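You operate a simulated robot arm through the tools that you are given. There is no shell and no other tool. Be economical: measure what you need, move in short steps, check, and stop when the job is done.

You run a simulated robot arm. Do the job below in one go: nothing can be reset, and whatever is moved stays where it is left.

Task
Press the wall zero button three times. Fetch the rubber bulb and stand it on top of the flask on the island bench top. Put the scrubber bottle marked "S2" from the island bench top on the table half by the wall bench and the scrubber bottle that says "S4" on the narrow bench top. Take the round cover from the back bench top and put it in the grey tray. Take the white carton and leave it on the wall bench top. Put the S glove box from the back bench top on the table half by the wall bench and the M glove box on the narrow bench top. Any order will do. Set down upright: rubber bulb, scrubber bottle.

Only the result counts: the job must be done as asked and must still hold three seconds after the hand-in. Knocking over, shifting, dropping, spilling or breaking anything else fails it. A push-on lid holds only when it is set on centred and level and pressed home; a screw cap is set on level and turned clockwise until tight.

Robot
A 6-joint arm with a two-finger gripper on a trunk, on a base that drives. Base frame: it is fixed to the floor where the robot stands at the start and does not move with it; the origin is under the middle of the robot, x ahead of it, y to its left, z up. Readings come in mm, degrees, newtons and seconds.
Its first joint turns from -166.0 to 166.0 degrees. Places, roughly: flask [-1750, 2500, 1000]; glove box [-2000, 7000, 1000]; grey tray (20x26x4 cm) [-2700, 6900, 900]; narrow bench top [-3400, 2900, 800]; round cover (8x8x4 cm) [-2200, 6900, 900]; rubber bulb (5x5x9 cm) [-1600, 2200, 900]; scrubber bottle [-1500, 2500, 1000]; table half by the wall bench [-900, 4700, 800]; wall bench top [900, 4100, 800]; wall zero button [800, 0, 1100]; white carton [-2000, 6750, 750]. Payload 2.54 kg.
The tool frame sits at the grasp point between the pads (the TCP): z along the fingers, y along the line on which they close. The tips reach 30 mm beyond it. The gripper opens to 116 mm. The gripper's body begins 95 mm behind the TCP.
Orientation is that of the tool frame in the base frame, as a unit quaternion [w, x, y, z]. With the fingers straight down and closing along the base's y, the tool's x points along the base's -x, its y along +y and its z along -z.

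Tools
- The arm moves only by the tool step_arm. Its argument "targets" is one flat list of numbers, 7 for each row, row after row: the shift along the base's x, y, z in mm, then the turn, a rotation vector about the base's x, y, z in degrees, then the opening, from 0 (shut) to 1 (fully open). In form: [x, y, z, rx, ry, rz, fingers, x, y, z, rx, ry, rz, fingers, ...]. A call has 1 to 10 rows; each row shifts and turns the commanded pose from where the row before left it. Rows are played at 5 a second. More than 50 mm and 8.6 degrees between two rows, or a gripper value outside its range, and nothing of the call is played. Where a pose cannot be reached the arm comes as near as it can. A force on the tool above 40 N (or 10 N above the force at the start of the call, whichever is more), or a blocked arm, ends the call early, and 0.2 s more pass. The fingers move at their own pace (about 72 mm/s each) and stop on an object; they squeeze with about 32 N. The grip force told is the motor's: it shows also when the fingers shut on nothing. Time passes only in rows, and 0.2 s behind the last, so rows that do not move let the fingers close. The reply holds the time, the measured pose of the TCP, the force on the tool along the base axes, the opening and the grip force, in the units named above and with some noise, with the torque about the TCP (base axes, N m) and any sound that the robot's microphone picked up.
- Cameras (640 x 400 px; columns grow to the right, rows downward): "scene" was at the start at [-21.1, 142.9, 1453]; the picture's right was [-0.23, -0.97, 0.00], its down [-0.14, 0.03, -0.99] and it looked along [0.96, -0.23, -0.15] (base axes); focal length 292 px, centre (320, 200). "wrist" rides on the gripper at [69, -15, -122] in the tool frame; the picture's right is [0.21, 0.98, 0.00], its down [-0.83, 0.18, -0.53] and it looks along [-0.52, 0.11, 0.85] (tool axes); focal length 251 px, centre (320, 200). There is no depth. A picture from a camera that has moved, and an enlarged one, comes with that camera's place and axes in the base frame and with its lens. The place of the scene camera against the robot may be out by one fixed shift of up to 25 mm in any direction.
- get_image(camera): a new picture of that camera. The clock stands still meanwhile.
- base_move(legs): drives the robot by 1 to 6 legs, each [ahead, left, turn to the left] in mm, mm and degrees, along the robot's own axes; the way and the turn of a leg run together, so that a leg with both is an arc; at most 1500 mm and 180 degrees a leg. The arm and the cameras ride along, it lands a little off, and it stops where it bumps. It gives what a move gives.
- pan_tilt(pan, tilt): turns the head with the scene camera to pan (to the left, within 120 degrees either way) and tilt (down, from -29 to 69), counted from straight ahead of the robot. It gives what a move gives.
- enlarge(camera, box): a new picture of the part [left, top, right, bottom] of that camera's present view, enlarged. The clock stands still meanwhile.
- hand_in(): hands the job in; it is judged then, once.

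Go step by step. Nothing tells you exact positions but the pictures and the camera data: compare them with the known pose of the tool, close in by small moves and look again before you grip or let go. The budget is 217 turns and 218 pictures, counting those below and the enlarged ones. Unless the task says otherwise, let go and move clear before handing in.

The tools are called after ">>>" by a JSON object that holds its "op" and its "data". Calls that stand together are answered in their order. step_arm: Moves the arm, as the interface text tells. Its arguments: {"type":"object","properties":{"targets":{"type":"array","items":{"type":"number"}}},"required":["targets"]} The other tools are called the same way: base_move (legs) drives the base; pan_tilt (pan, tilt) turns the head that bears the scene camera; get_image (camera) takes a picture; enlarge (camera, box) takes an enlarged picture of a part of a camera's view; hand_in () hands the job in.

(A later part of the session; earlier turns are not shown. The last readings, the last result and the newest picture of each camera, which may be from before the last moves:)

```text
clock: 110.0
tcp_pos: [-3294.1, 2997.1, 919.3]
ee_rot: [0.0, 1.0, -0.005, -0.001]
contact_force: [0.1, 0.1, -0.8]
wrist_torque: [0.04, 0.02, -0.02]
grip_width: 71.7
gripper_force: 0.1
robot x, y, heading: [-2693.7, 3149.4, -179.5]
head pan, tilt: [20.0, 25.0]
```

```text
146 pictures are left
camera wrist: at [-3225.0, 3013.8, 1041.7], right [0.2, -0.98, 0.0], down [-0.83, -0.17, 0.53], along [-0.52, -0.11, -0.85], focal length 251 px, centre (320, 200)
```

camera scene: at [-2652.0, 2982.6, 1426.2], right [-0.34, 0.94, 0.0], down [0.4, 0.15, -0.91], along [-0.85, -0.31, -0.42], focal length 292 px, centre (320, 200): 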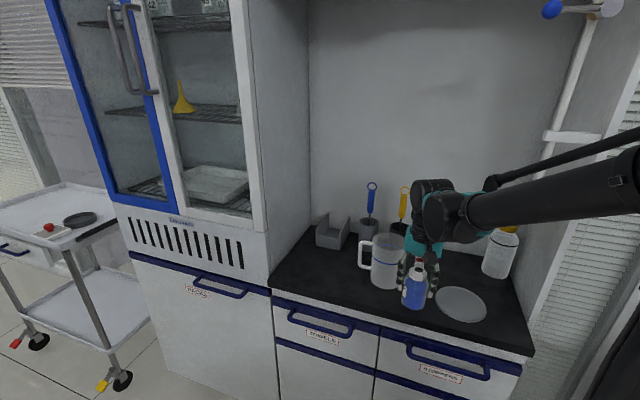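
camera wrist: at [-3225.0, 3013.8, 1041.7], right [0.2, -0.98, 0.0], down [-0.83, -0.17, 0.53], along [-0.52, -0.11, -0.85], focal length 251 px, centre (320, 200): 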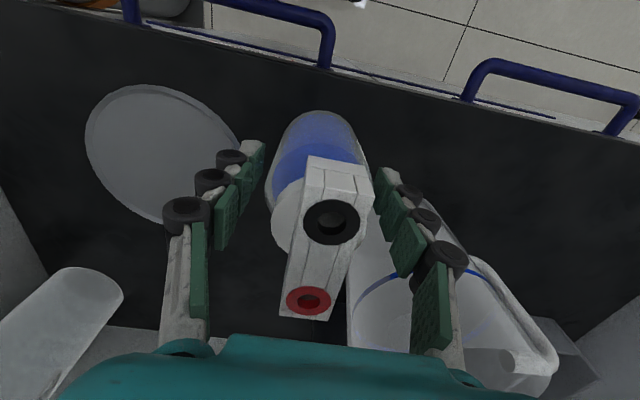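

Released, and S4 is standing. I'll lift straight up and draw back.

>>> {"op": "step_arm", "data": {"targets": [0, 0, 40, 0, 0, 0, 0.62, 0, 0, 45, 0, 0, 0, 0.62, 0, 0, 45, 0, 0, 0, 0.62, 0, 0, 45, 0, 0, 0, 0.62, 40, 15, 20, 0, 0, 0, 0.62, 45, 15, 10, 0, 0, 0, 0.62, 45, 15, 10, 0, 0, 0, 0.62, 45, 15, 10, 0, 0, 0, 0.62]}}

>>> {"op": "get_image", "data": {"camera": "scene"}}

>>> {"op": "pan_tilt", "data": {"pan": -90, "tilt": 20}}

>>> {"op": "get_image", "data": {"camera": "scene"}}

```text
clock: 111.8
tcp_pos: [-3121.5, 3060.6, 1146.2]
ee_rot: [-0.001, 1.0, -0.005, 0.0]
contact_force: [-1.3, 0.1, -0.5]
wrist_torque: [0.03, 0.0, 0.05]
grip_width: 71.9
gripper_force: 0.0
robot x, y, heading: [-2693.9, 3146.4, -179.8]
head pan, tilt: [20.0, 25.0]
```

```text
145 pictures are left
camera scene: at [-2652.7, 2982.3, 1426.2], right [-0.35, 0.94, 0.0], down [0.4, 0.15, -0.91], along [-0.85, -0.31, -0.42], focal length 292 px, centre (320, 200)
```

scene: 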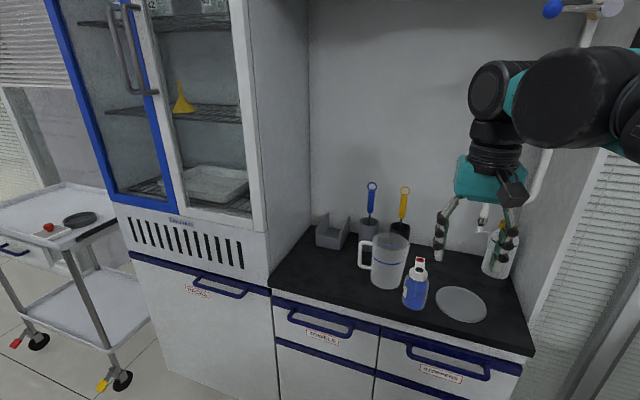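

```text
clock: 113.7
tcp_pos: [-3120.8, 3059.8, 1147.2]
ee_rot: [0.0, 1.0, -0.005, 0.0]
contact_force: [1.0, -0.2, 0.5]
wrist_torque: [0.02, -0.01, -0.03]
grip_width: 71.8
gripper_force: 0.0
robot x, y, heading: [-2697.6, 3149.1, -179.8]
head pan, tilt: [-90.0, 20.0]
```

```text
144 pictures are left
camera scene: at [-2566.2, 3107.5, 1434.3], right [1.0, 0.0, 0.0], down [0.0, -0.34, -0.94], along [0.0, 0.94, -0.34], focal length 292 px, centre (320, 200)
```

scene: 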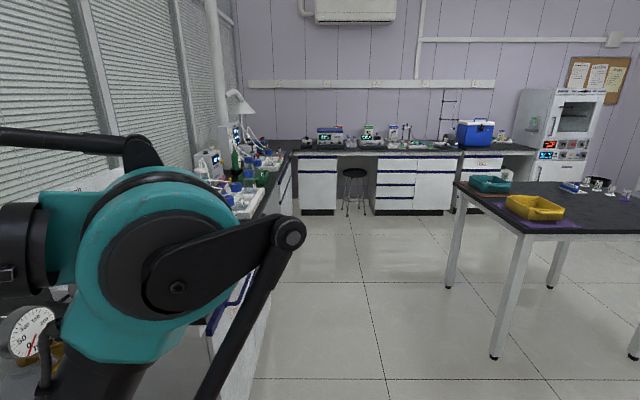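

S4 is done. I'll back up to in front of the island's end for S2.

>>> {"op": "base_move", "data": {"legs": [[-1240, 0, 0]]}}

>>> {"op": "pan_tilt", "data": {"pan": 90, "tilt": 40}}

>>> {"op": "get_image", "data": {"camera": "scene"}}

```text
clock: 119.9
tcp_pos: [-1887.3, 3064.1, 1147.9]
ee_rot: [0.0, 1.0, -0.004, 0.0]
contact_force: [0.4, -0.3, -0.1]
wrist_torque: [0.03, -0.01, 0.02]
grip_width: 71.9
gripper_force: 0.1
robot x, y, heading: [-1462.1, 3154.1, -179.5]
head pan, tilt: [-90.0, 20.0]
```

```text
clock: 122.6
tcp_pos: [-1887.0, 3064.2, 1147.5]
ee_rot: [0.0, 1.0, -0.004, 0.0]
contact_force: [0.0, -0.7, -0.6]
wrist_torque: [-0.01, 0.01, 0.0]
grip_width: 72.0
gripper_force: 0.0
robot x, y, heading: [-1465.9, 3155.5, -179.8]
head pan, tilt: [90.0, 40.0]
```

```text
143 pictures are left
camera scene: at [-1331.2, 2935.0, 1402.9], right [-1.0, -0.01, 0.0], down [0.0, 0.64, -0.77], along [0.0, -0.77, -0.64], focal length 292 px, centre (320, 200)
```

scene: 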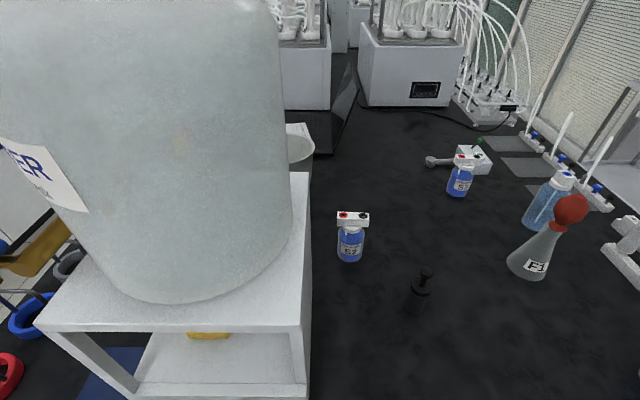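

S2's bar runs along x. I'll swing the arm south, turning the gripper 180° so its camera faces away from the shelf, then go above S2.

>>> {"op": "step_arm", "data": {"targets": [13, -47.1, 5, 0, 0, 8.5, 0.62, 18.2, -45.3, 5, 0, 0, 8.5, 0.62, 23.2, -42.9, 5, 0, 0, 8.5, 0.7, 27.9, -40.1, 5, 0, 0, 8.5, 0.8, 32.3, -36.6, 5, 0, 0, 8.5, 1, 36.2, -32.8, 0, 0, 0, 8.5, 1, 39.7, -28.5, 0, 0, 0, 8.5, 1, 42.6, -23.8, 0, 0, 0, 8.5, 1]}}

>>> {"op": "step_arm", "data": {"targets": [45, -18.9, 0, 0, 0, 8.5, 1, 46.9, -13.6, 0, 0, 0, 8.5, 1, 48.3, -8.3, 0, 0, 0, 8.5, 1, 48.9, -2.8, 0, 0, 0, 8.5, 1]}}

>>> {"op": "step_arm", "data": {"targets": [5, -24, -4, 0, 0, 7.8, 1, 5, -24, -4, 0, 0, 7.8, 1, 5, -24, -4, 0, 0, 7.8, 1, 5, -24, -4, 0, 0, 7.8, 1, 5, -24, -4, 0, 0, 7.8, 1, 5, -24, -4, 0, 0, 7.8, 1, 5, -24, -4, 0, 0, 7.8, 1, 5, -24, -4, 0, 0, 7.8, 1, 5, -24, -4, 0, 0, 7.8, 1, 3, -20, -4, 0, 0, 7.8, 1]}}

>>> {"op": "get_image", "data": {"camera": "wrist"}}

>>> {"op": "get_image", "data": {"camera": "scene"}}

```text
clock: 124.4
tcp_pos: [-1653.9, 2765.5, 1167.4]
ee_rot: [0.0, 0.831, 0.556, 0.0]
contact_force: [-0.2, 0.7, 0.2]
wrist_torque: [-0.02, -0.06, -0.01]
grip_width: 116.4
gripper_force: 0.1
robot x, y, heading: [-1460.3, 3156.0, -179.7]
head pan, tilt: [90.0, 40.0]
```

```text
clock: 125.4
tcp_pos: [-1467.4, 2720.6, 1171.1]
ee_rot: [0.0, 0.631, 0.776, 0.0]
contact_force: [-1.2, 0.6, 0.3]
wrist_torque: [-0.02, 0.0, -0.01]
grip_width: 116.0
gripper_force: 0.2
robot x, y, heading: [-1462.9, 3156.0, -179.7]
head pan, tilt: [90.0, 40.0]
```

```text
clock: 127.6
tcp_pos: [-1417.2, 2487.4, 1130.4]
ee_rot: [0.0, 0.002, 1.0, 0.0]
contact_force: [-0.5, 0.6, 0.3]
wrist_torque: [-0.02, -0.04, -0.02]
grip_width: 116.0
gripper_force: 0.1
robot x, y, heading: [-1458.8, 3153.3, -179.7]
head pan, tilt: [90.0, 40.0]
```

```text
142 pictures are left
camera wrist: at [-1486.3, 2475.0, 1252.8], right [-0.21, 0.98, 0.0], down [0.83, 0.18, 0.53], along [0.52, 0.11, -0.85], focal length 251 px, centre (320, 200)
```

wrist: 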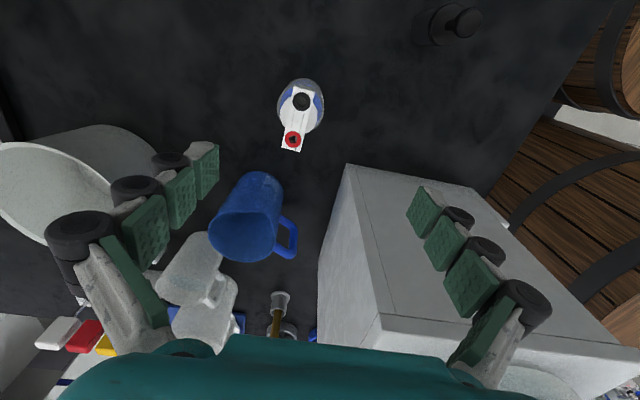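

```text
141 pictures are left
camera scene: at [-1331.2, 2935.1, 1402.9], right [-1.0, -0.01, 0.0], down [0.0, 0.64, -0.77], along [0.0, -0.77, -0.64], focal length 292 px, centre (320, 200)
```

scene: 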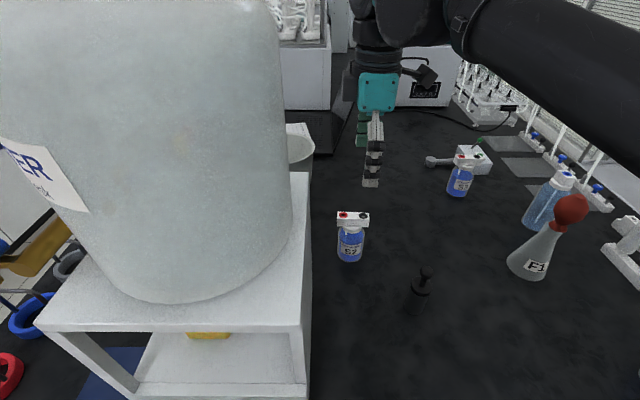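

S2 is at about (-1414, 2466). I'll align and descend onto its body.

>>> {"op": "step_arm", "data": {"targets": [2, -10, -30, 0, 0, -3, 1, 1, -10, -35, 0, 0, 0, 1, 0, 0, -35, 0, 0, 0, 1, 0, 0, 0, 0, 0, 0, 1]}}

>>> {"op": "get_image", "data": {"camera": "wrist"}}

```text
clock: 128.6
tcp_pos: [-1412.5, 2464.9, 1032.6]
ee_rot: [0.0, 0.03, 1.0, -0.001]
contact_force: [0.2, -0.2, 0.2]
wrist_torque: [0.02, -0.02, -0.02]
grip_width: 115.6
gripper_force: 0.1
robot x, y, heading: [-1463.0, 3153.2, -179.5]
head pan, tilt: [90.0, 40.0]
```

```text
140 pictures are left
camera wrist: at [-1482.8, 2456.3, 1154.7], right [-0.16, 0.99, 0.0], down [0.84, 0.13, 0.53], along [0.53, 0.08, -0.85], focal length 251 px, centre (320, 200)
```

wrist: 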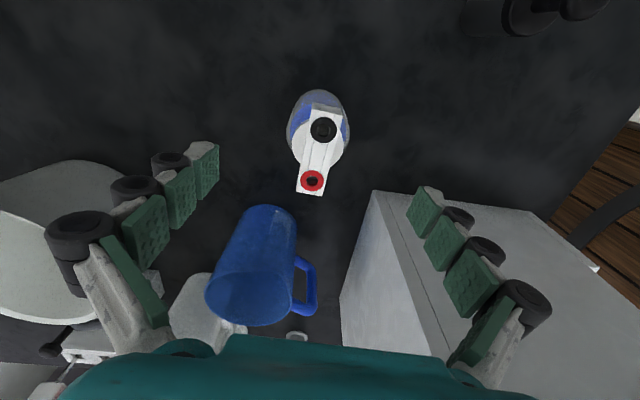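

Aligned. I'll continue down to 918 and grip.

>>> {"op": "step_arm", "data": {"targets": [0, 0, -40, 0, 0, 0, 1, 0, 0, -40, 0, 0, 0, 1, 0, 0, -34, 0, 0, 0, 1, 0, 0, 0, 0, 0, 0, 0.8, 0, 0, 0, 0, 0, 0, 0.5, 0, 0, 0, 0, 0, 0, 0.3, 0, 0, 0, 0, 0, 0, 0.3, 0, 0, 0, 0, 0, 0, 0.3]}}

>>> {"op": "get_image", "data": {"camera": "wrist"}}

```text
clock: 130.4
tcp_pos: [-1414.1, 2464.8, 920.7]
ee_rot: [0.0, 0.031, 1.0, -0.001]
contact_force: [-0.1, -2.2, 3.4]
wrist_torque: [-0.22, -0.04, -0.03]
grip_width: 58.0
gripper_force: 32.0
robot x, y, heading: [-1460.9, 3152.2, -179.4]
head pan, tilt: [90.0, 40.0]
```

```text
139 pictures are left
camera wrist: at [-1484.3, 2456.4, 1042.2], right [-0.15, 0.99, 0.0], down [0.84, 0.13, 0.53], along [0.53, 0.08, -0.85], focal length 251 px, centre (320, 200)
```

wrist: 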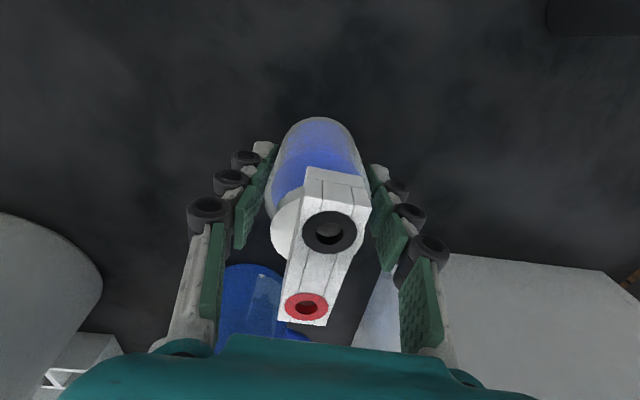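

S2 is gripped. I'll lift, retract, and swing to the front.

>>> {"op": "step_arm", "data": {"targets": [0, 0, 20, 0, 0, 0, 0.3, 0, 0, 45, 0, 0, 0, 0.3, 0, 0, 45, 0, 0, 0, 0.3, 0, 0, 45, 0, 0, 0, 0.3, -5, 20, 40, 0, 0, 0, 0.3, -5, 30, 35, 0, 0, 0, 0.3, -10, 45, 0, 0, 0, 0, 0.3, -10, 45, 0, 0, 0, 0, 0.3, -10, 45, 0, 0, 0, 0, 0.3, -10, 45, 0, 0, 0, 0, 0.3]}}

>>> {"op": "step_arm", "data": {"targets": [-48, 15, 0, 0, 0, -8.5, 0.3, -48, 8, 0, 0, 0, -8.5, 0.3, -47, 13.6, 0, 0, 0, -8.5, 0.3, -45, 18.9, 0, 0, 0, -8.5, 0.3, -42.6, 23.8, 0, 0, 0, -8.5, 0.3, -39.7, 28.5, 0, 0, 0, -8.5, 0.3, -36.2, 32.8, 0, 0, 0, -8.5, 0.3, -32.3, 36.6, 0, 0, 0, -8.5, 0.3]}}

>>> {"op": "step_arm", "data": {"targets": [-27.9, 40.1, 0, 0, 0, -8.5, 0.3, -23.2, 42.9, 0, 0, 0, -8.5, 0.3, -18.2, 45.3, 0, 0, 0, -8.5, 0.3, -13, 47.1, 0, 0, 0, -8.5, 0.3]}}

>>> {"op": "get_image", "data": {"camera": "scene"}}

>>> {"op": "get_image", "data": {"camera": "wrist"}}

```text
clock: 132.6
tcp_pos: [-1462.9, 2697.4, 1145.9]
ee_rot: [0.0, 0.029, 1.0, 0.0]
contact_force: [0.7, -1.6, -5.0]
wrist_torque: [0.08, 0.04, 0.04]
grip_width: 57.7
gripper_force: 31.5
robot x, y, heading: [-1459.8, 3156.9, -179.7]
head pan, tilt: [90.0, 40.0]
```

```text
refused: row 1 steps farther than a row can; nothing moved
```

```text
clock: 133.6
tcp_pos: [-1546.9, 2871.9, 1149.2]
ee_rot: [0.0, 0.322, 0.947, 0.0]
contact_force: [0.3, -0.5, -4.4]
wrist_torque: [0.13, 0.07, 0.0]
grip_width: 57.8
gripper_force: 31.8
robot x, y, heading: [-1458.6, 3154.8, -179.7]
head pan, tilt: [90.0, 40.0]
```

```text
138 pictures are left
camera scene: at [-1330.8, 2934.3, 1402.8], right [-1.0, -0.01, 0.0], down [0.0, 0.64, -0.77], along [0.0, -0.77, -0.64], focal length 292 px, centre (320, 200)
```

scene: 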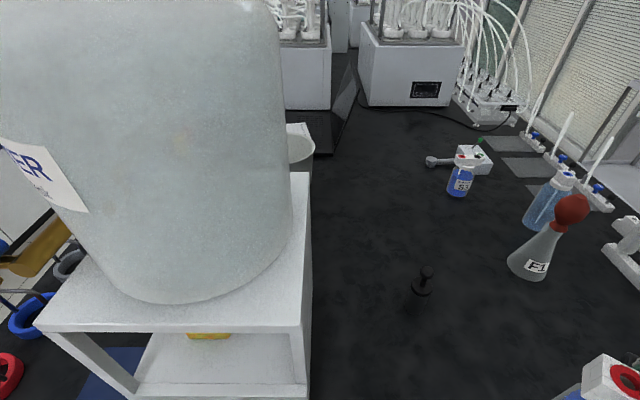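

```text
137 pictures are left
camera wrist: at [-1610.4, 2903.5, 1271.8], right [0.43, 0.91, 0.0], down [0.77, -0.36, 0.53], along [0.48, -0.23, -0.85], focal length 251 px, centre (320, 200)
```

wrist: 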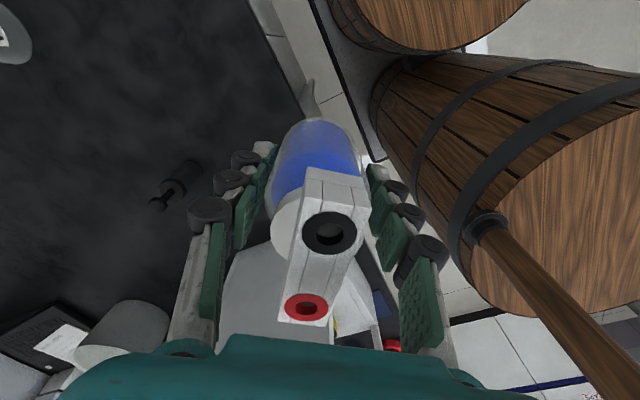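

The second call was refused and the last moved the arm closer in, but it's still clear. I'll move it out to the front (-x).

>>> {"op": "step_arm", "data": {"targets": [-48, 0, 0, 0, 0, -8, 0.3, -48, 5, 0, 0, 0, -8, 0.3, -47, 10, 0, 0, 0, -8, 0.3, -46, 18, 0, 0, 0, -8, 0.3, -43, 24, 0, 0, 0, -8, 0.3, -38, 30, 0, 0, 0, -8, 0.3, -30, 38, 0, 0, 0, -8, 0.3, -20, 45, 0, 0, 0, -8, 0.3, -15, 47, 0, 0, 0, -8, 0.3, -10, 48, 0, 0, 0, -8, 0.3]}}

>>> {"op": "base_move", "data": {"legs": [[-460, -500, 0], [0, 0, -90]]}}

>>> {"op": "pan_tilt", "data": {"pan": 0, "tilt": 30}}

>>> {"op": "get_image", "data": {"camera": "scene"}}

>>> {"op": "get_image", "data": {"camera": "wrist"}}

```text
clock: 135.8
tcp_pos: [-1892.6, 3136.9, 1148.0]
ee_rot: [0.0, 0.855, 0.519, 0.0]
contact_force: [0.0, 0.1, -3.8]
wrist_torque: [0.04, -0.03, 0.01]
grip_width: 57.8
gripper_force: 31.7
robot x, y, heading: [-1463.3, 3154.2, -179.9]
head pan, tilt: [90.0, 40.0]
```

```text
clock: 143.3
tcp_pos: [-1035.3, 4080.4, 1146.7]
ee_rot: [-0.001, 0.974, -0.225, 0.0]
contact_force: [0.3, -0.1, -4.2]
wrist_torque: [-0.02, -0.03, -0.02]
grip_width: 58.0
gripper_force: 31.8
robot x, y, heading: [-1004.4, 3648.2, 91.7]
head pan, tilt: [90.0, 40.0]
```

```text
clock: 145.0
tcp_pos: [-1036.0, 4080.5, 1147.2]
ee_rot: [0.0, 0.974, -0.225, 0.0]
contact_force: [0.3, 0.5, -4.4]
wrist_torque: [-0.03, -0.04, -0.01]
grip_width: 57.8
gripper_force: 32.1
robot x, y, heading: [-1003.9, 3652.6, 91.8]
head pan, tilt: [0.0, 30.0]
```

```text
136 pictures are left
camera scene: at [-1145.5, 3630.4, 1418.3], right [1.0, 0.03, 0.0], down [0.02, -0.5, -0.87], along [-0.03, 0.87, -0.5], focal length 292 px, centre (320, 200)
```

scene: 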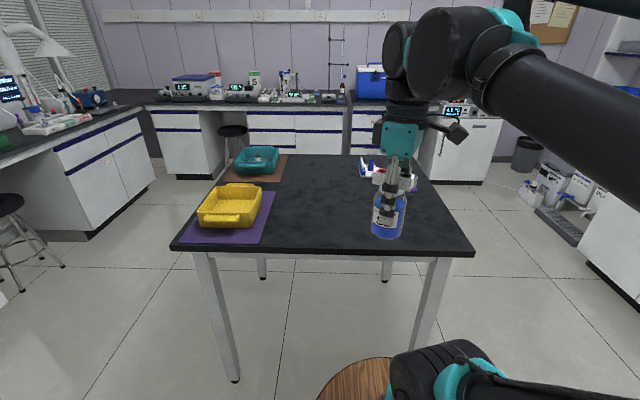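

```text
135 pictures are left
camera wrist: at [-966.4, 4065.8, 1269.5], right [-0.23, -0.97, 0.0], down [-0.82, 0.2, 0.53], along [-0.52, 0.13, -0.85], focal length 251 px, centre (320, 200)
```

wrist: 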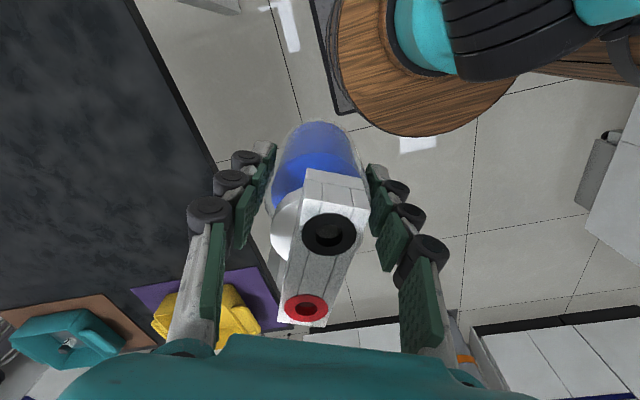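

The table spans x -1634..-700 with its front edge at y≈4335, and the right front half is empty. I'll drive 150 mm nearer and bring S2 over about (-980, 4500).

>>> {"op": "base_move", "data": {"legs": [[150, 0, 0]]}}

>>> {"op": "step_arm", "data": {"targets": [10, 45, 0, 0, 0, 0, 0.3, 10, 45, 0, 0, 0, 0, 0.3, 10, 45, 0, 0, 0, 0, 0.3, 10, 45, 0, 0, 0, 0, 0.3, 10, 45, 0, 0, 0, 0, 0.3, 10, 45, 0, 0, 0, 0, 0.3, 0, 0, -40, 0, 0, 0, 0.3, 0, 0, -40, 0, 0, 0, 0.3, 0, 0, -40, 0, 0, 0, 0.3]}}

>>> {"op": "get_image", "data": {"camera": "scene"}}

>>> {"op": "get_image", "data": {"camera": "wrist"}}

```text
clock: 146.3
tcp_pos: [-1038.6, 4233.4, 1147.9]
ee_rot: [0.0, 0.974, -0.226, 0.0]
contact_force: [0.1, -0.4, -4.6]
wrist_torque: [-0.03, -0.01, 0.02]
grip_width: 57.9
gripper_force: 32.2
robot x, y, heading: [-1006.8, 3804.1, 91.5]
head pan, tilt: [0.0, 30.0]
```

```text
clock: 148.3
tcp_pos: [-976.0, 4501.9, 1026.9]
ee_rot: [0.0, 0.974, -0.226, 0.0]
contact_force: [-0.5, -0.3, -4.8]
wrist_torque: [0.01, -0.03, 0.02]
grip_width: 57.7
gripper_force: 32.0
robot x, y, heading: [-1010.0, 3806.8, 91.7]
head pan, tilt: [0.0, 30.0]
```

```text
134 pictures are left
camera scene: at [-1150.2, 3782.7, 1418.3], right [1.0, 0.03, 0.0], down [0.02, -0.5, -0.87], along [-0.03, 0.87, -0.5], focal length 292 px, centre (320, 200)
```

scene: 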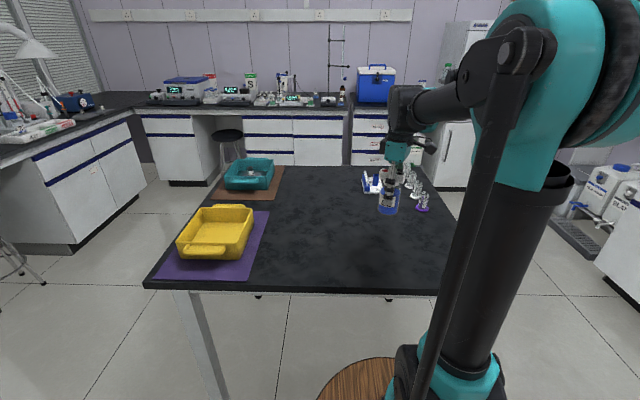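

```text
133 pictures are left
camera wrist: at [-907.1, 4487.5, 1149.0], right [-0.24, -0.97, 0.0], down [-0.82, 0.2, 0.53], along [-0.52, 0.13, -0.85], focal length 251 px, centre (320, 200)
```

wrist: 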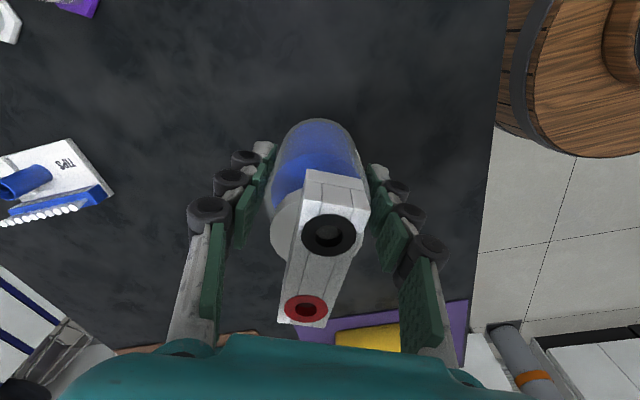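

The area is free. I'll lower towards the table, with small steps at the end.

>>> {"op": "step_arm", "data": {"targets": [-30, 0, -30, 0, 0, 0, 0.3, -20, 0, -40, 0, 0, 0, 0.3, 0, 0, -20, 0, 0, 0, 0.3, 0, 0, -10, 0, 0, 0, 0.3, 0, 0, -5, 0, 0, 0, 0.3, 0, 0, -4, 0, 0, 0, 0.3]}}

>>> {"op": "enlarge", "data": {"camera": "scene", "box": [320, 150, 460, 250]}}

```text
clock: 149.7
tcp_pos: [-1028.7, 4501.6, 918.2]
ee_rot: [0.0, 0.974, -0.226, 0.0]
contact_force: [-1.2, 1.8, 21.6]
wrist_torque: [0.1, 0.1, -0.02]
grip_width: 58.3
gripper_force: 31.8
robot x, y, heading: [-1009.6, 3804.1, 91.6]
head pan, tilt: [0.0, 30.0]
```

```text
4.00 times, centred on (390, 200) of scene
camera zoom: at [-1150.3, 3781.9, 1418.2], right [1.0, 0.03, 0.0], down [0.02, -0.5, -0.87], along [-0.03, 0.87, -0.5], focal length 1167 px, centre (40, 200)
```

zoom: 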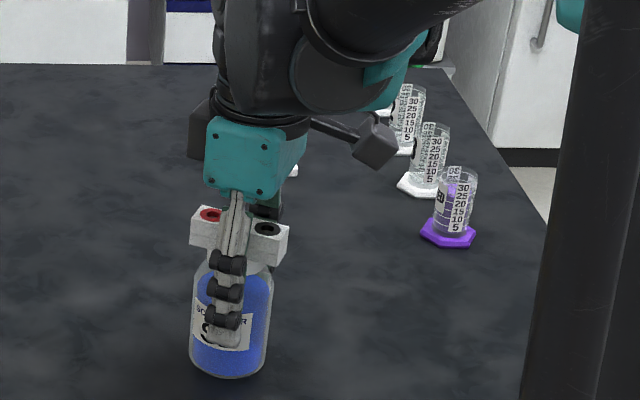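

S2 rests on the table (21 N). I'll release and rise.

>>> {"op": "step_arm", "data": {"targets": [0, 0, 1, 0, 0, 0, 0.3, 0, 0, 0, 0, 0, 0, 0.6, 0, 0, 0, 0, 0, 0, 0.8, 0, 0, 0, 0, 0, 0, 0.8, 0, 0, 40, 0, 0, 0, 0.8, 0, 0, 45, 0, 0, 0, 0.8, 0, 0, 45, 0, 0, 0, 0.8, 0, -20, 45, 0, 0, 0, 0.8, 0, -40, 30, 0, 0, 0, 0.6, 0, -45, 15, 0, 0, 0, 0.4]}}

>>> {"op": "step_arm", "data": {"targets": [0, -45, 15, 0, 0, 0, 0, 0, -45, 15, 0, 0, 0, 0, 0, -45, 15, 0, 0, 0, 0, 0, -45, 15, 0, 0, 0, 0]}}

>>> {"op": "get_image", "data": {"camera": "scene"}}

>>> {"op": "get_image", "data": {"camera": "wrist"}}

```text
clock: 151.9
tcp_pos: [-1029.7, 4399.0, 1139.8]
ee_rot: [0.0, 0.974, -0.226, 0.0]
contact_force: [0.0, 1.0, 0.1]
wrist_torque: [-0.06, 0.0, 0.0]
grip_width: 46.4
gripper_force: 0.0
robot x, y, heading: [-1010.1, 3802.5, 91.5]
head pan, tilt: [0.0, 30.0]
```

```text
clock: 152.9
tcp_pos: [-1025.0, 4216.5, 1202.9]
ee_rot: [0.001, 0.974, -0.224, 0.0]
contact_force: [0.4, 0.2, -0.1]
wrist_torque: [-0.06, -0.02, 0.0]
grip_width: 0.0
gripper_force: 28.9
robot x, y, heading: [-1009.4, 3803.0, 91.6]
head pan, tilt: [0.0, 30.0]
```

```text
131 pictures are left
camera scene: at [-1150.3, 3783.0, 1418.3], right [1.0, 0.03, 0.0], down [0.02, -0.5, -0.87], along [-0.03, 0.87, -0.5], focal length 292 px, centre (320, 200)
```

scene: 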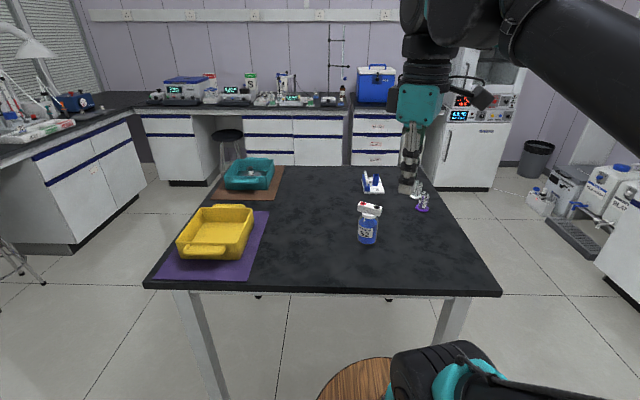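

```text
130 pictures are left
camera wrist: at [-955.6, 4201.6, 1325.0], right [-0.24, -0.97, 0.0], down [-0.82, 0.2, 0.53], along [-0.52, 0.13, -0.85], focal length 251 px, centre (320, 200)
```

wrist: 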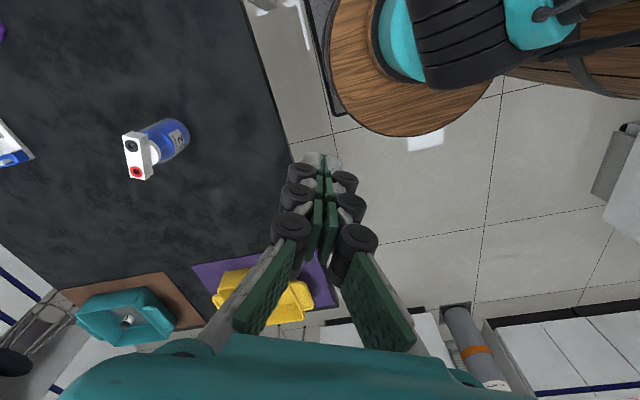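

S2 is done. Next is the back bench at y≈7000, so I'll drive left past the table and then north.

>>> {"op": "base_move", "data": {"legs": [[-50, 1150, 0], [1400, 60, 0]]}}

>>> {"op": "get_image", "data": {"camera": "scene"}}

>>> {"op": "pan_tilt", "data": {"pan": 0, "tilt": 15}}

>>> {"op": "enlarge", "data": {"camera": "scene", "box": [160, 120, 480, 320]}}

```text
clock: 165.3
tcp_pos: [-2245.3, 5512.5, 1202.4]
ee_rot: [0.0, 0.972, -0.236, 0.001]
contact_force: [0.1, 0.6, -0.5]
wrist_torque: [0.06, 0.0, -0.02]
grip_width: 0.0
gripper_force: 28.5
robot x, y, heading: [-2238.3, 5100.4, 90.8]
head pan, tilt: [0.0, 30.0]
```

```text
129 pictures are left
camera scene: at [-2380.3, 5082.8, 1418.3], right [1.0, 0.01, 0.0], down [0.0, -0.5, -0.87], along [-0.01, 0.87, -0.5], focal length 292 px, centre (320, 200)
```

scene: 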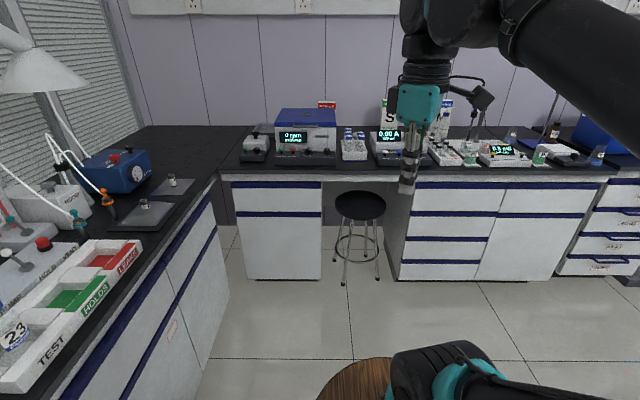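

```text
clock: 166.1
tcp_pos: [-2244.5, 5514.0, 1203.4]
ee_rot: [0.0, 0.972, -0.236, 0.0]
contact_force: [-0.2, 0.3, -0.1]
wrist_torque: [-0.01, 0.0, 0.02]
grip_width: 0.0
gripper_force: 28.7
robot x, y, heading: [-2234.1, 5099.0, 90.3]
head pan, tilt: [0.0, 15.0]
```

```text
2.00 times, centred on (320, 220) of scene
camera zoom: at [-2380.3, 5085.7, 1442.4], right [1.0, 0.01, 0.0], down [0.0, -0.26, -0.97], along [-0.01, 0.97, -0.26], focal length 584 px, centre (320, 160)
```

zoom: 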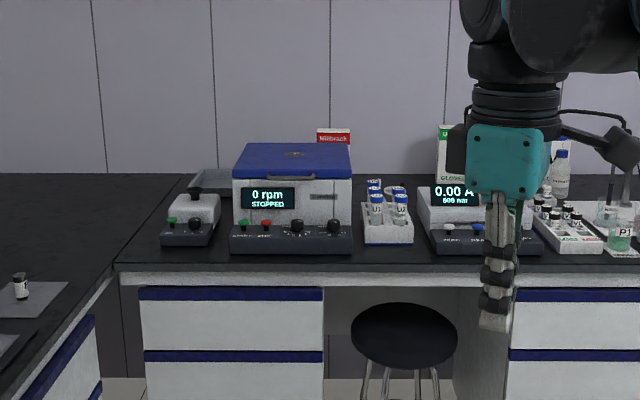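

The back bench front edge is at y≈6340. I'll drive closer, turn to heading 0 so my left faces the bench, and look.

>>> {"op": "base_move", "data": {"legs": [[600, 0, 0], [0, 0, -90]]}}

>>> {"op": "pan_tilt", "data": {"pan": 90, "tilt": 20}}

>>> {"op": "get_image", "data": {"camera": "scene"}}

>>> {"op": "enlarge", "data": {"camera": "scene", "box": [160, 80, 480, 280]}}

```text
clock: 173.2
tcp_pos: [-1828.9, 5692.8, 1203.2]
ee_rot: [0.0, -0.524, 0.852, 0.0]
contact_force: [-0.4, 0.0, -0.1]
wrist_torque: [0.01, 0.02, -0.02]
grip_width: 0.0
gripper_force: 28.5
robot x, y, heading: [-2242.4, 5687.3, 0.7]
head pan, tilt: [0.0, 15.0]
```

```text
clock: 174.8
tcp_pos: [-1827.6, 5693.2, 1203.1]
ee_rot: [0.0, -0.523, 0.852, -0.001]
contact_force: [0.3, 0.5, 0.3]
wrist_torque: [0.01, -0.01, -0.02]
grip_width: 0.0
gripper_force: 28.1
robot x, y, heading: [-2244.8, 5687.0, 1.0]
head pan, tilt: [90.0, 20.0]
```

```text
127 pictures are left
camera scene: at [-2357.6, 5940.9, 1434.3], right [1.0, 0.02, 0.0], down [0.01, -0.34, -0.94], along [-0.01, 0.94, -0.34], focal length 292 px, centre (320, 200)
```

scene: 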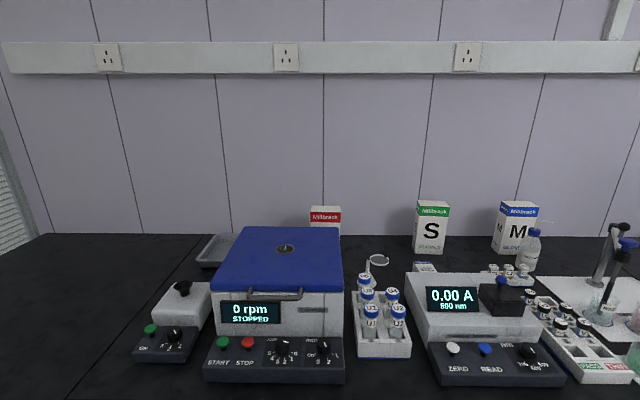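

```text
2.00 times, centred on (320, 180) of scene
camera zoom: at [-2357.6, 5940.9, 1434.3], right [1.0, 0.02, 0.0], down [0.01, -0.34, -0.94], along [-0.01, 0.94, -0.34], focal length 584 px, centre (320, 240)
```

zoom: 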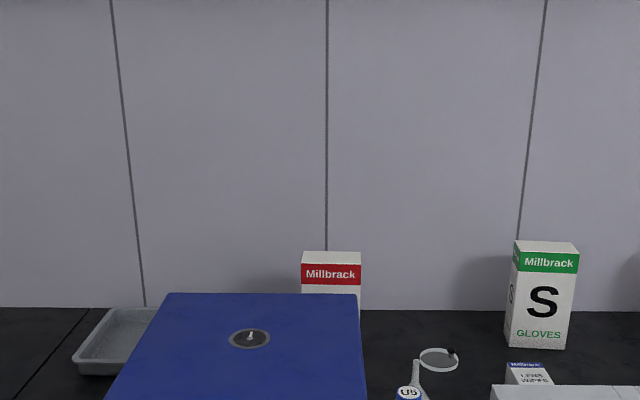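

I see S (green), M (blue) and a red-labelled glove box, the "LENS WIPES" white carton, the knobbed round cover behind the centrifuge, and the tray to its left. I'll sidle closer to the bench and clear the arm from the view.

>>> {"op": "base_move", "data": {"legs": [[40, 360, -1]]}}

>>> {"op": "pan_tilt", "data": {"pan": 90, "tilt": 35}}

>>> {"op": "get_image", "data": {"camera": "scene"}}

>>> {"op": "pan_tilt", "data": {"pan": 90, "tilt": 69}}

>>> {"op": "get_image", "data": {"camera": "scene"}}

```text
clock: 177.2
tcp_pos: [-1790.3, 6045.8, 1203.3]
ee_rot: [0.0, -0.516, 0.857, -0.001]
contact_force: [-0.2, -0.1, 0.0]
wrist_torque: [-0.01, 0.01, -0.01]
grip_width: 0.2
gripper_force: 29.0
robot x, y, heading: [-2200.7, 6047.8, 0.2]
head pan, tilt: [90.0, 20.0]
```

```text
clock: 177.9
tcp_pos: [-1790.7, 6047.4, 1202.4]
ee_rot: [0.0, -0.516, 0.857, 0.0]
contact_force: [0.0, 0.0, -0.1]
wrist_torque: [0.01, 0.0, -0.02]
grip_width: 0.0
gripper_force: 28.9
robot x, y, heading: [-2206.6, 6045.1, -0.3]
head pan, tilt: [90.0, 35.0]
```

```text
125 pictures are left
camera scene: at [-2315.7, 6298.9, 1410.5], right [1.0, 0.0, 0.0], down [0.0, -0.57, -0.82], along [0.0, 0.82, -0.57], focal length 292 px, centre (320, 200)
```

scene: 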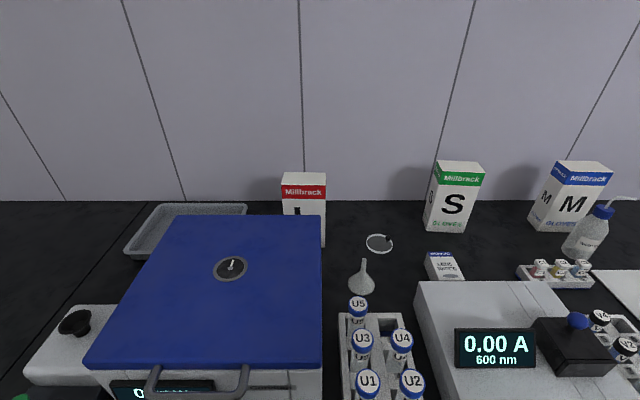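

```text
clock: 178.9
tcp_pos: [-1791.1, 6045.5, 1203.1]
ee_rot: [-0.001, -0.515, 0.857, 0.0]
contact_force: [-0.3, -0.1, 0.0]
wrist_torque: [-0.02, 0.0, 0.04]
grip_width: 0.1
gripper_force: 28.7
robot x, y, heading: [-2207.4, 6044.4, -0.0]
head pan, tilt: [90.0, 68.8]
```

```text
124 pictures are left
camera scene: at [-2315.8, 6266.8, 1366.8], right [1.0, 0.0, 0.0], down [0.0, -0.93, -0.36], along [0.0, 0.36, -0.93], focal length 292 px, centre (320, 200)
```

scene: 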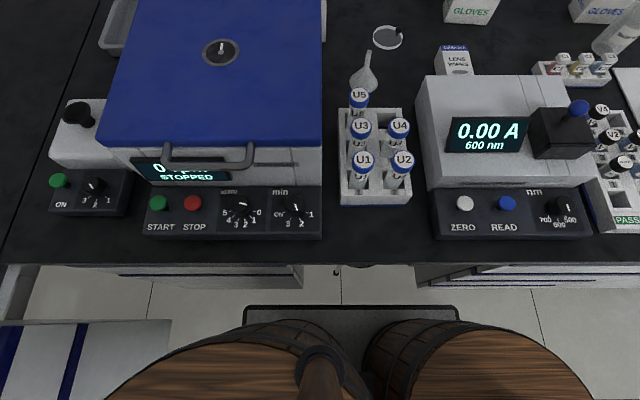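

I'll nudge 40 mm closer and swing the arm over the bench.

>>> {"op": "base_move", "data": {"legs": [[0, 40, 0]]}}

>>> {"op": "step_arm", "data": {"targets": [-2.6, 46.2, 0, 0, 0, 2, 0, -7.7, 45.5, 0, 0, 0, 2, 0, -12.8, 44.3, 0, 0, 0, 2, 0, -17.7, 42.7, 0, 0, 0, 2, 0, -22.4, 40.4, 0, 0, 0, 2, 0, -26.7, 37.6, 0, 0, 0, 2, 0, -30.8, 34.5, 0, 0, 0, 2, 0]}}

>>> {"op": "step_arm", "data": {"targets": [-34.5, 30.8, 0, 0, 0, 2, 0, -37.6, 26.7, 0, 0, 0, 2, 0, -40.4, 22.4, 0, 0, 0, 2, 0, -42.7, 17.7, 0, 0, 0, 2, 0, -44.3, 12.8, 0, 0, 0, 2, 0, -45.5, 7.7, 0, 0, 0, 2, 0, -46.2, 2.6, 0, 0, 0, 2, 0]}}

>>> {"op": "get_image", "data": {"camera": "wrist"}}

```text
clock: 179.8
tcp_pos: [-1790.6, 6088.5, 1202.5]
ee_rot: [0.0, -0.516, 0.857, -0.001]
contact_force: [-0.1, 0.4, -0.3]
wrist_torque: [0.0, 0.02, -0.01]
grip_width: 0.0
gripper_force: 28.5
robot x, y, heading: [-2206.7, 6086.6, -0.5]
head pan, tilt: [90.0, 68.8]
```

```text
clock: 181.4
tcp_pos: [-1909.4, 6377.1, 1206.2]
ee_rot: [0.0, -0.617, 0.787, 0.0]
contact_force: [0.0, -0.6, 0.0]
wrist_torque: [0.09, -0.01, -0.02]
grip_width: 0.0
gripper_force: 28.2
robot x, y, heading: [-2204.4, 6089.4, -0.0]
head pan, tilt: [90.0, 68.8]
```

```text
clock: 183.0
tcp_pos: [-2204.2, 6497.6, 1202.3]
ee_rot: [0.0, 0.708, -0.707, 0.0]
contact_force: [-0.2, -0.2, -0.2]
wrist_torque: [0.02, 0.07, 0.01]
grip_width: 0.2
gripper_force: 28.7
robot x, y, heading: [-2202.6, 6086.5, 0.0]
head pan, tilt: [90.0, 68.8]
```

```text
123 pictures are left
camera wrist: at [-2188.3, 6430.3, 1324.6], right [-0.98, -0.22, 0.0], down [-0.18, 0.83, 0.53], along [-0.12, 0.52, -0.85], focal length 251 px, centre (320, 200)
```

wrist: 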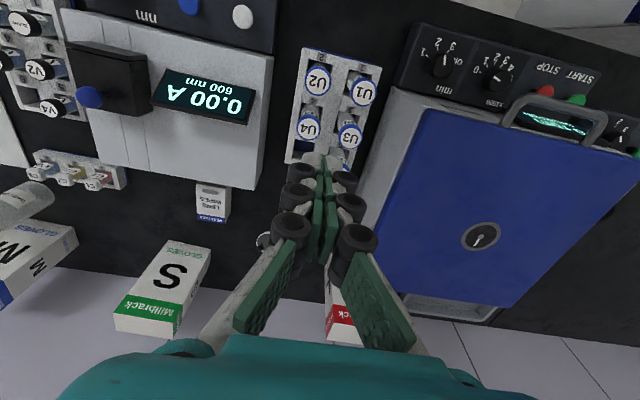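

I'll open the fingers and go forward to look at the cover.

>>> {"op": "step_arm", "data": {"targets": [10, 45, -8, 0, 0, 0, 0.5, 10, 45, -8, 0, 0, 0, 0.9, 10, 45, -8, 0, 0, 0, 0.9, 10, 45, -8, 0, 0, 0, 0.9, 5, 40, -8, 0, 0, 0, 0.9, 0, 0, 0, 0, 0, 0, 0.9]}}

>>> {"op": "get_image", "data": {"camera": "wrist"}}

>>> {"op": "enlarge", "data": {"camera": "wrist", "box": [260, 80, 400, 200]}}

```text
clock: 184.4
tcp_pos: [-2161.0, 6718.6, 1164.6]
ee_rot: [-0.001, 0.707, -0.707, 0.0]
contact_force: [0.1, 0.2, 0.1]
wrist_torque: [0.03, 0.01, 0.0]
grip_width: 104.4
gripper_force: 0.1
robot x, y, heading: [-2205.0, 6086.7, -0.1]
head pan, tilt: [90.0, 68.8]
```

```text
122 pictures are left
camera wrist: at [-2145.0, 6651.6, 1286.0], right [-0.98, -0.22, 0.0], down [-0.18, 0.83, 0.53], along [-0.12, 0.52, -0.85], focal length 251 px, centre (320, 200)
```

wrist: 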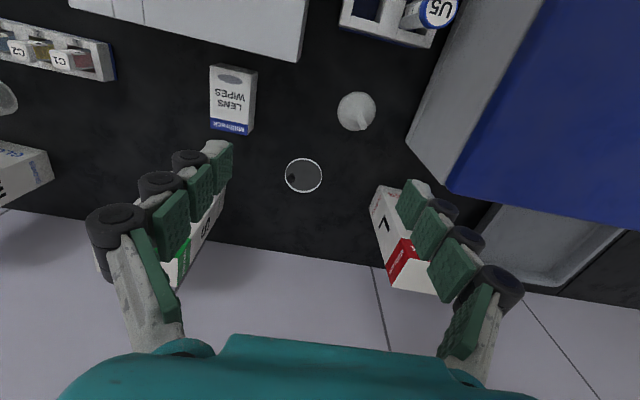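

```text
3.33 times, centred on (330, 140) of wrist
camera zoom: at [-2145.0, 6651.6, 1286.0], right [-0.98, -0.22, 0.0], down [-0.18, 0.83, 0.53], along [-0.12, 0.52, -0.85], focal length 838 px, centre (287, 400)
```

zoom: 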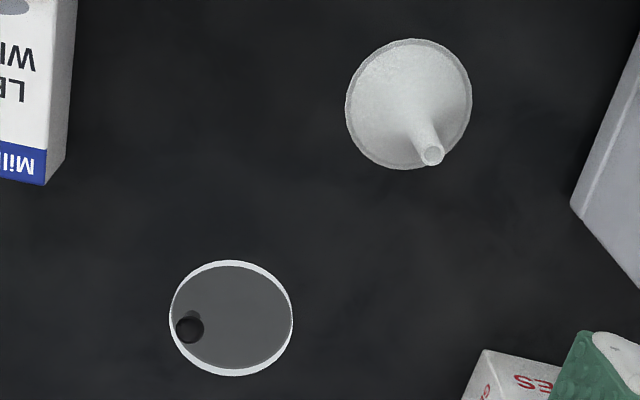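

The cover is a round dish at about (-2163, 6868) with a small black knob off-centre. I'll go lower for a closer look.

>>> {"op": "step_arm", "data": {"targets": [0, 5, -45, 0, 0, 0, 0.9, 0, 5, -45, 0, 0, 0, 0.9, 0, 5, -45, 0, 0, 0, 0.9, 0, 5, -45, 0, 0, 0, 0.9, 0, 5, -10, 0, 0, 0, 0.9, 0, 0, 0, 0, 0, 0, 0.9]}}

>>> {"op": "get_image", "data": {"camera": "wrist"}}

>>> {"op": "enlarge", "data": {"camera": "wrist", "box": [240, 130, 400, 270]}}

```text
clock: 185.8
tcp_pos: [-2160.3, 6745.0, 971.0]
ee_rot: [0.001, 0.707, -0.707, -0.001]
contact_force: [0.3, 0.3, 0.8]
wrist_torque: [0.0, 0.03, -0.02]
grip_width: 104.7
gripper_force: 0.1
robot x, y, heading: [-2202.7, 6087.8, -0.2]
head pan, tilt: [90.0, 68.8]
```

```text
120 pictures are left
camera wrist: at [-2145.0, 6677.0, 1093.6], right [-0.98, -0.22, 0.0], down [-0.18, 0.83, 0.53], along [-0.12, 0.52, -0.85], focal length 251 px, centre (320, 200)
```

wrist: 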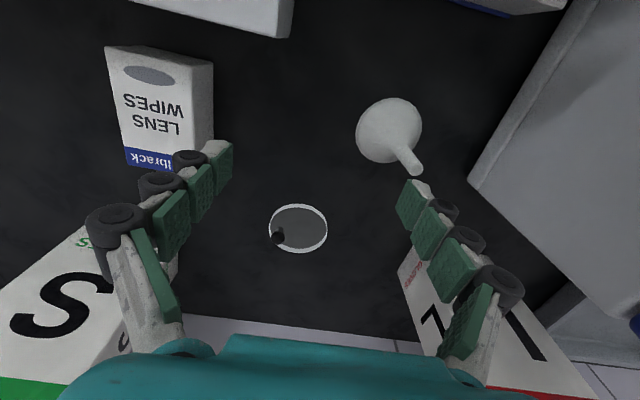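

```text
2.86 times, centred on (320, 200) of wrist
camera zoom: at [-2145.0, 6677.0, 1093.6], right [-0.98, -0.22, 0.0], down [-0.18, 0.83, 0.53], along [-0.12, 0.52, -0.85], focal length 718 px, centre (320, 200)
```

zoom: 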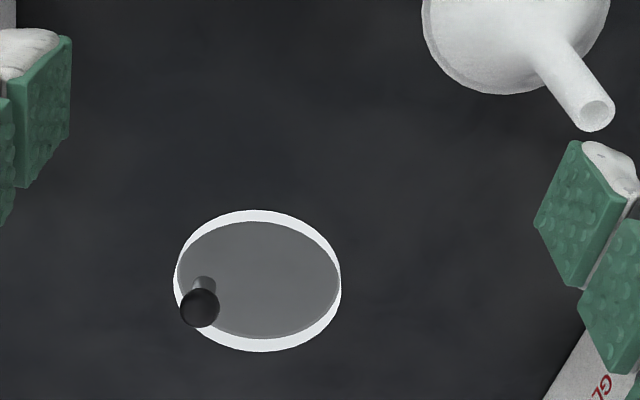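

The dish's disc is about 70 mm across, centred at about (-2161, 6865). I'll straddle it along x and descend.

>>> {"op": "step_arm", "data": {"targets": [0, 40, 0, 0, 0, 0, 0.9, 0, 40, 0, 0, 0, 0, 0.9, -1, 40, 0, 0, 0, 0, 0.9, 0, 0, -30, 0, 0, 0, 0.9, 0, 0, -30, 0, 0, 0, 0.9, 0, 0, -12, 0, 0, 0, 0.9, 0, 0, 0, 0, 0, 0, 0.9]}}

>>> {"op": "get_image", "data": {"camera": "wrist"}}

```text
clock: 187.4
tcp_pos: [-2157.4, 6864.6, 901.0]
ee_rot: [0.0, 0.708, -0.706, -0.001]
contact_force: [0.6, -0.3, 0.3]
wrist_torque: [-0.02, 0.0, 0.01]
grip_width: 104.7
gripper_force: 0.1
robot x, y, heading: [-2204.0, 6087.4, -0.0]
head pan, tilt: [90.0, 68.8]
```

```text
118 pictures are left
camera wrist: at [-2142.8, 6797.0, 1022.0], right [-0.98, -0.22, 0.0], down [-0.18, 0.83, 0.53], along [-0.12, 0.52, -0.85], focal length 251 px, centre (320, 200)
```

wrist: 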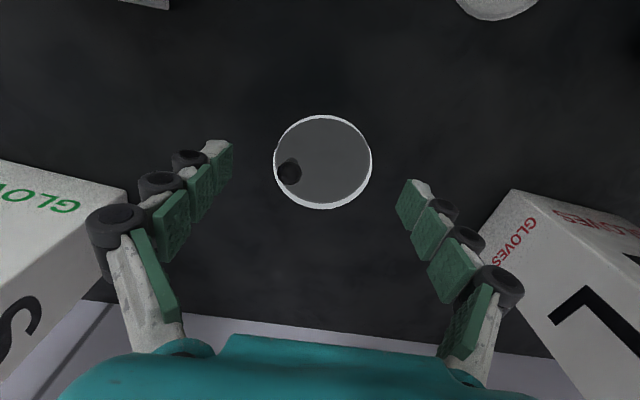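

Centred. I'll go down to 883 and close.

>>> {"op": "step_arm", "data": {"targets": [-3, 1, -10, 0, 0, 0, 0.9, 0, 0, -7, 0, 0, 0, 0.9, 0, 0, 0, 0, 0, 0, 0.7, 0, 0, 0, 0, 0, 0, 0.5, 0, 0, 0, 0, 0, 0, 0.4, 0, 0, 0, 0, 0, 0, 0.4]}}

>>> {"op": "get_image", "data": {"camera": "wrist"}}

```text
clock: 188.8
tcp_pos: [-2161.7, 6865.5, 883.4]
ee_rot: [0.001, 0.708, -0.707, 0.0]
contact_force: [-0.3, 1.4, 2.4]
wrist_torque: [0.06, -0.12, -0.01]
grip_width: 66.7
gripper_force: 31.9
robot x, y, heading: [-2205.2, 6088.2, -0.3]
head pan, tilt: [90.0, 68.8]
```

```text
117 pictures are left
camera wrist: at [-2146.0, 6797.5, 1005.2], right [-0.98, -0.22, 0.0], down [-0.18, 0.83, 0.53], along [-0.12, 0.52, -0.85], focal length 251 px, centre (320, 200)
```

wrist: 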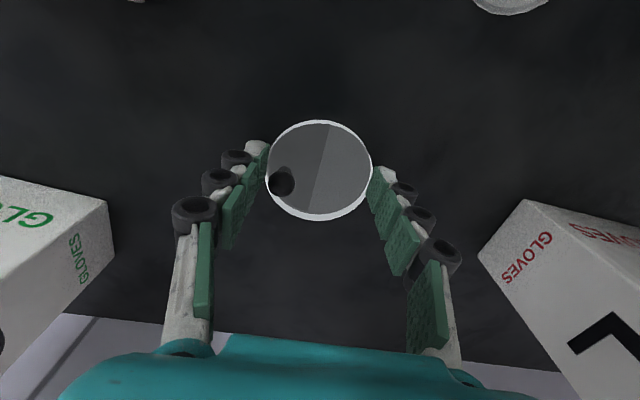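

Gripped at 67 mm. I'll lift and check.

>>> {"op": "step_arm", "data": {"targets": [0, 0, 10, 0, 0, 0, 0.4, 0, 0, 30, 0, 0, 0, 0.4, 0, 0, 40, 0, 0, 0, 0.4, 0, 0, 0, 0, 0, 0, 0.4]}}

>>> {"op": "get_image", "data": {"camera": "wrist"}}

```text
clock: 189.8
tcp_pos: [-2161.5, 6865.1, 964.4]
ee_rot: [0.001, 0.708, -0.707, 0.0]
contact_force: [0.0, -0.4, 0.0]
wrist_torque: [0.0, -0.03, 0.01]
grip_width: 66.7
gripper_force: 32.2
robot x, y, heading: [-2204.2, 6085.9, -0.2]
head pan, tilt: [90.0, 68.8]
```

```text
116 pictures are left
camera wrist: at [-2145.8, 6797.2, 1085.6], right [-0.98, -0.22, 0.0], down [-0.18, 0.83, 0.53], along [-0.12, 0.52, -0.85], focal length 251 px, centre (320, 200)
```

wrist: 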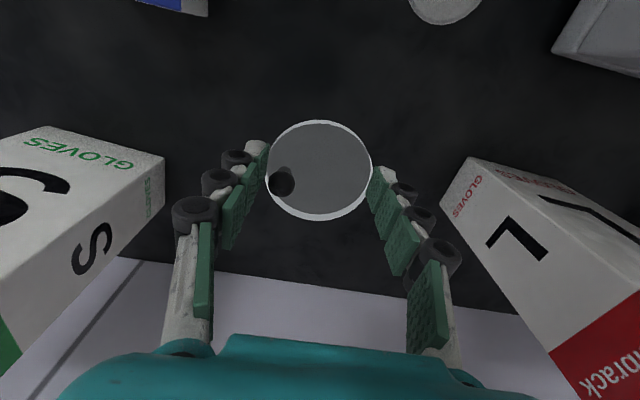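

The cover is held firmly. I'll raise it and back the robot west towards the tray.

>>> {"op": "step_arm", "data": {"targets": [0, -15, 38, 0, 0, 0, 0.4, 0, -15, 38, 0, 0, 0, 0.4, 0, -20, 38, 0, 0, 0, 0.4, 0, -25, 38, 0, 0, 0, 0.4, 0, -25, 38, 0, 0, 0, 0.4, 0, -25, 35, 0, 0, 0, 0.4, 0, 0, 0, 0, 0, 0, 0.4]}}

>>> {"op": "base_move", "data": {"legs": [[-205, 0, 0]]}}

>>> {"op": "pan_tilt", "data": {"pan": 100, "tilt": 40}}

>>> {"op": "get_image", "data": {"camera": "scene"}}

>>> {"op": "get_image", "data": {"camera": "wrist"}}

```text
clock: 191.4
tcp_pos: [-2162.5, 6738.5, 1190.8]
ee_rot: [-0.001, 0.708, -0.707, 0.001]
contact_force: [-0.3, 0.4, -0.1]
wrist_torque: [-0.01, 0.01, 0.01]
grip_width: 66.8
gripper_force: 31.6
robot x, y, heading: [-2204.8, 6087.2, -0.0]
head pan, tilt: [90.0, 68.8]
```

```text
clock: 193.1
tcp_pos: [-2374.9, 6739.5, 1189.9]
ee_rot: [0.0, 0.707, -0.707, -0.001]
contact_force: [0.7, 0.3, -0.7]
wrist_torque: [-0.02, -0.03, 0.01]
grip_width: 66.7
gripper_force: 32.1
robot x, y, heading: [-2415.4, 6086.7, -0.2]
head pan, tilt: [90.0, 68.8]
```

```text
clock: 194.0
tcp_pos: [-2373.5, 6739.3, 1189.4]
ee_rot: [0.001, 0.707, -0.707, 0.0]
contact_force: [0.3, -0.4, -0.8]
wrist_torque: [-0.02, 0.03, -0.03]
grip_width: 66.7
gripper_force: 32.3
robot x, y, heading: [-2418.3, 6087.4, -0.1]
head pan, tilt: [100.0, 40.0]
```

```text
115 pictures are left
camera scene: at [-2542.7, 6335.8, 1402.8], right [0.99, 0.17, 0.0], down [0.11, -0.63, -0.77], along [-0.13, 0.75, -0.64], focal length 292 px, centre (320, 200)
```

scene: 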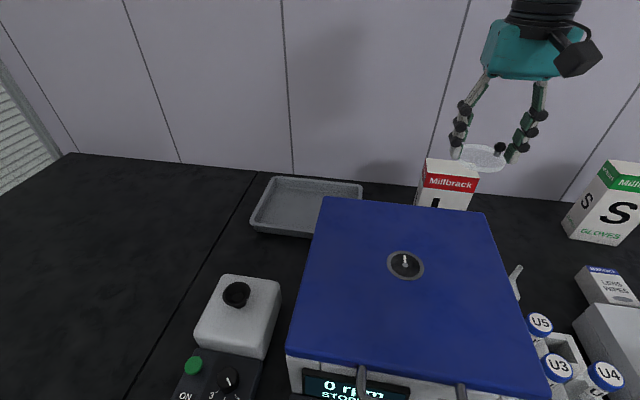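

```text
114 pictures are left
camera wrist: at [-2359.2, 6671.9, 1312.4], right [-0.98, -0.21, 0.0], down [-0.18, 0.83, 0.53], along [-0.11, 0.52, -0.85], focal length 251 px, centre (320, 200)
```

wrist: 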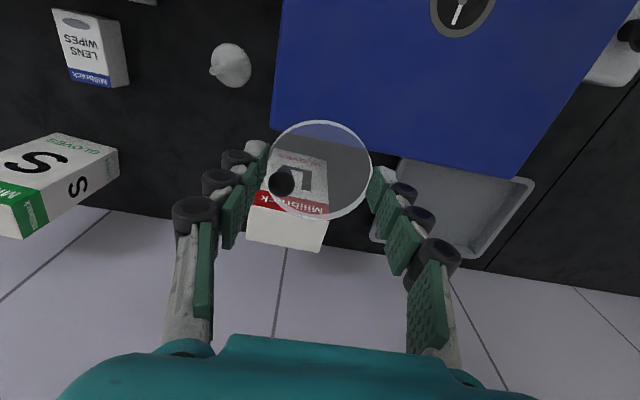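

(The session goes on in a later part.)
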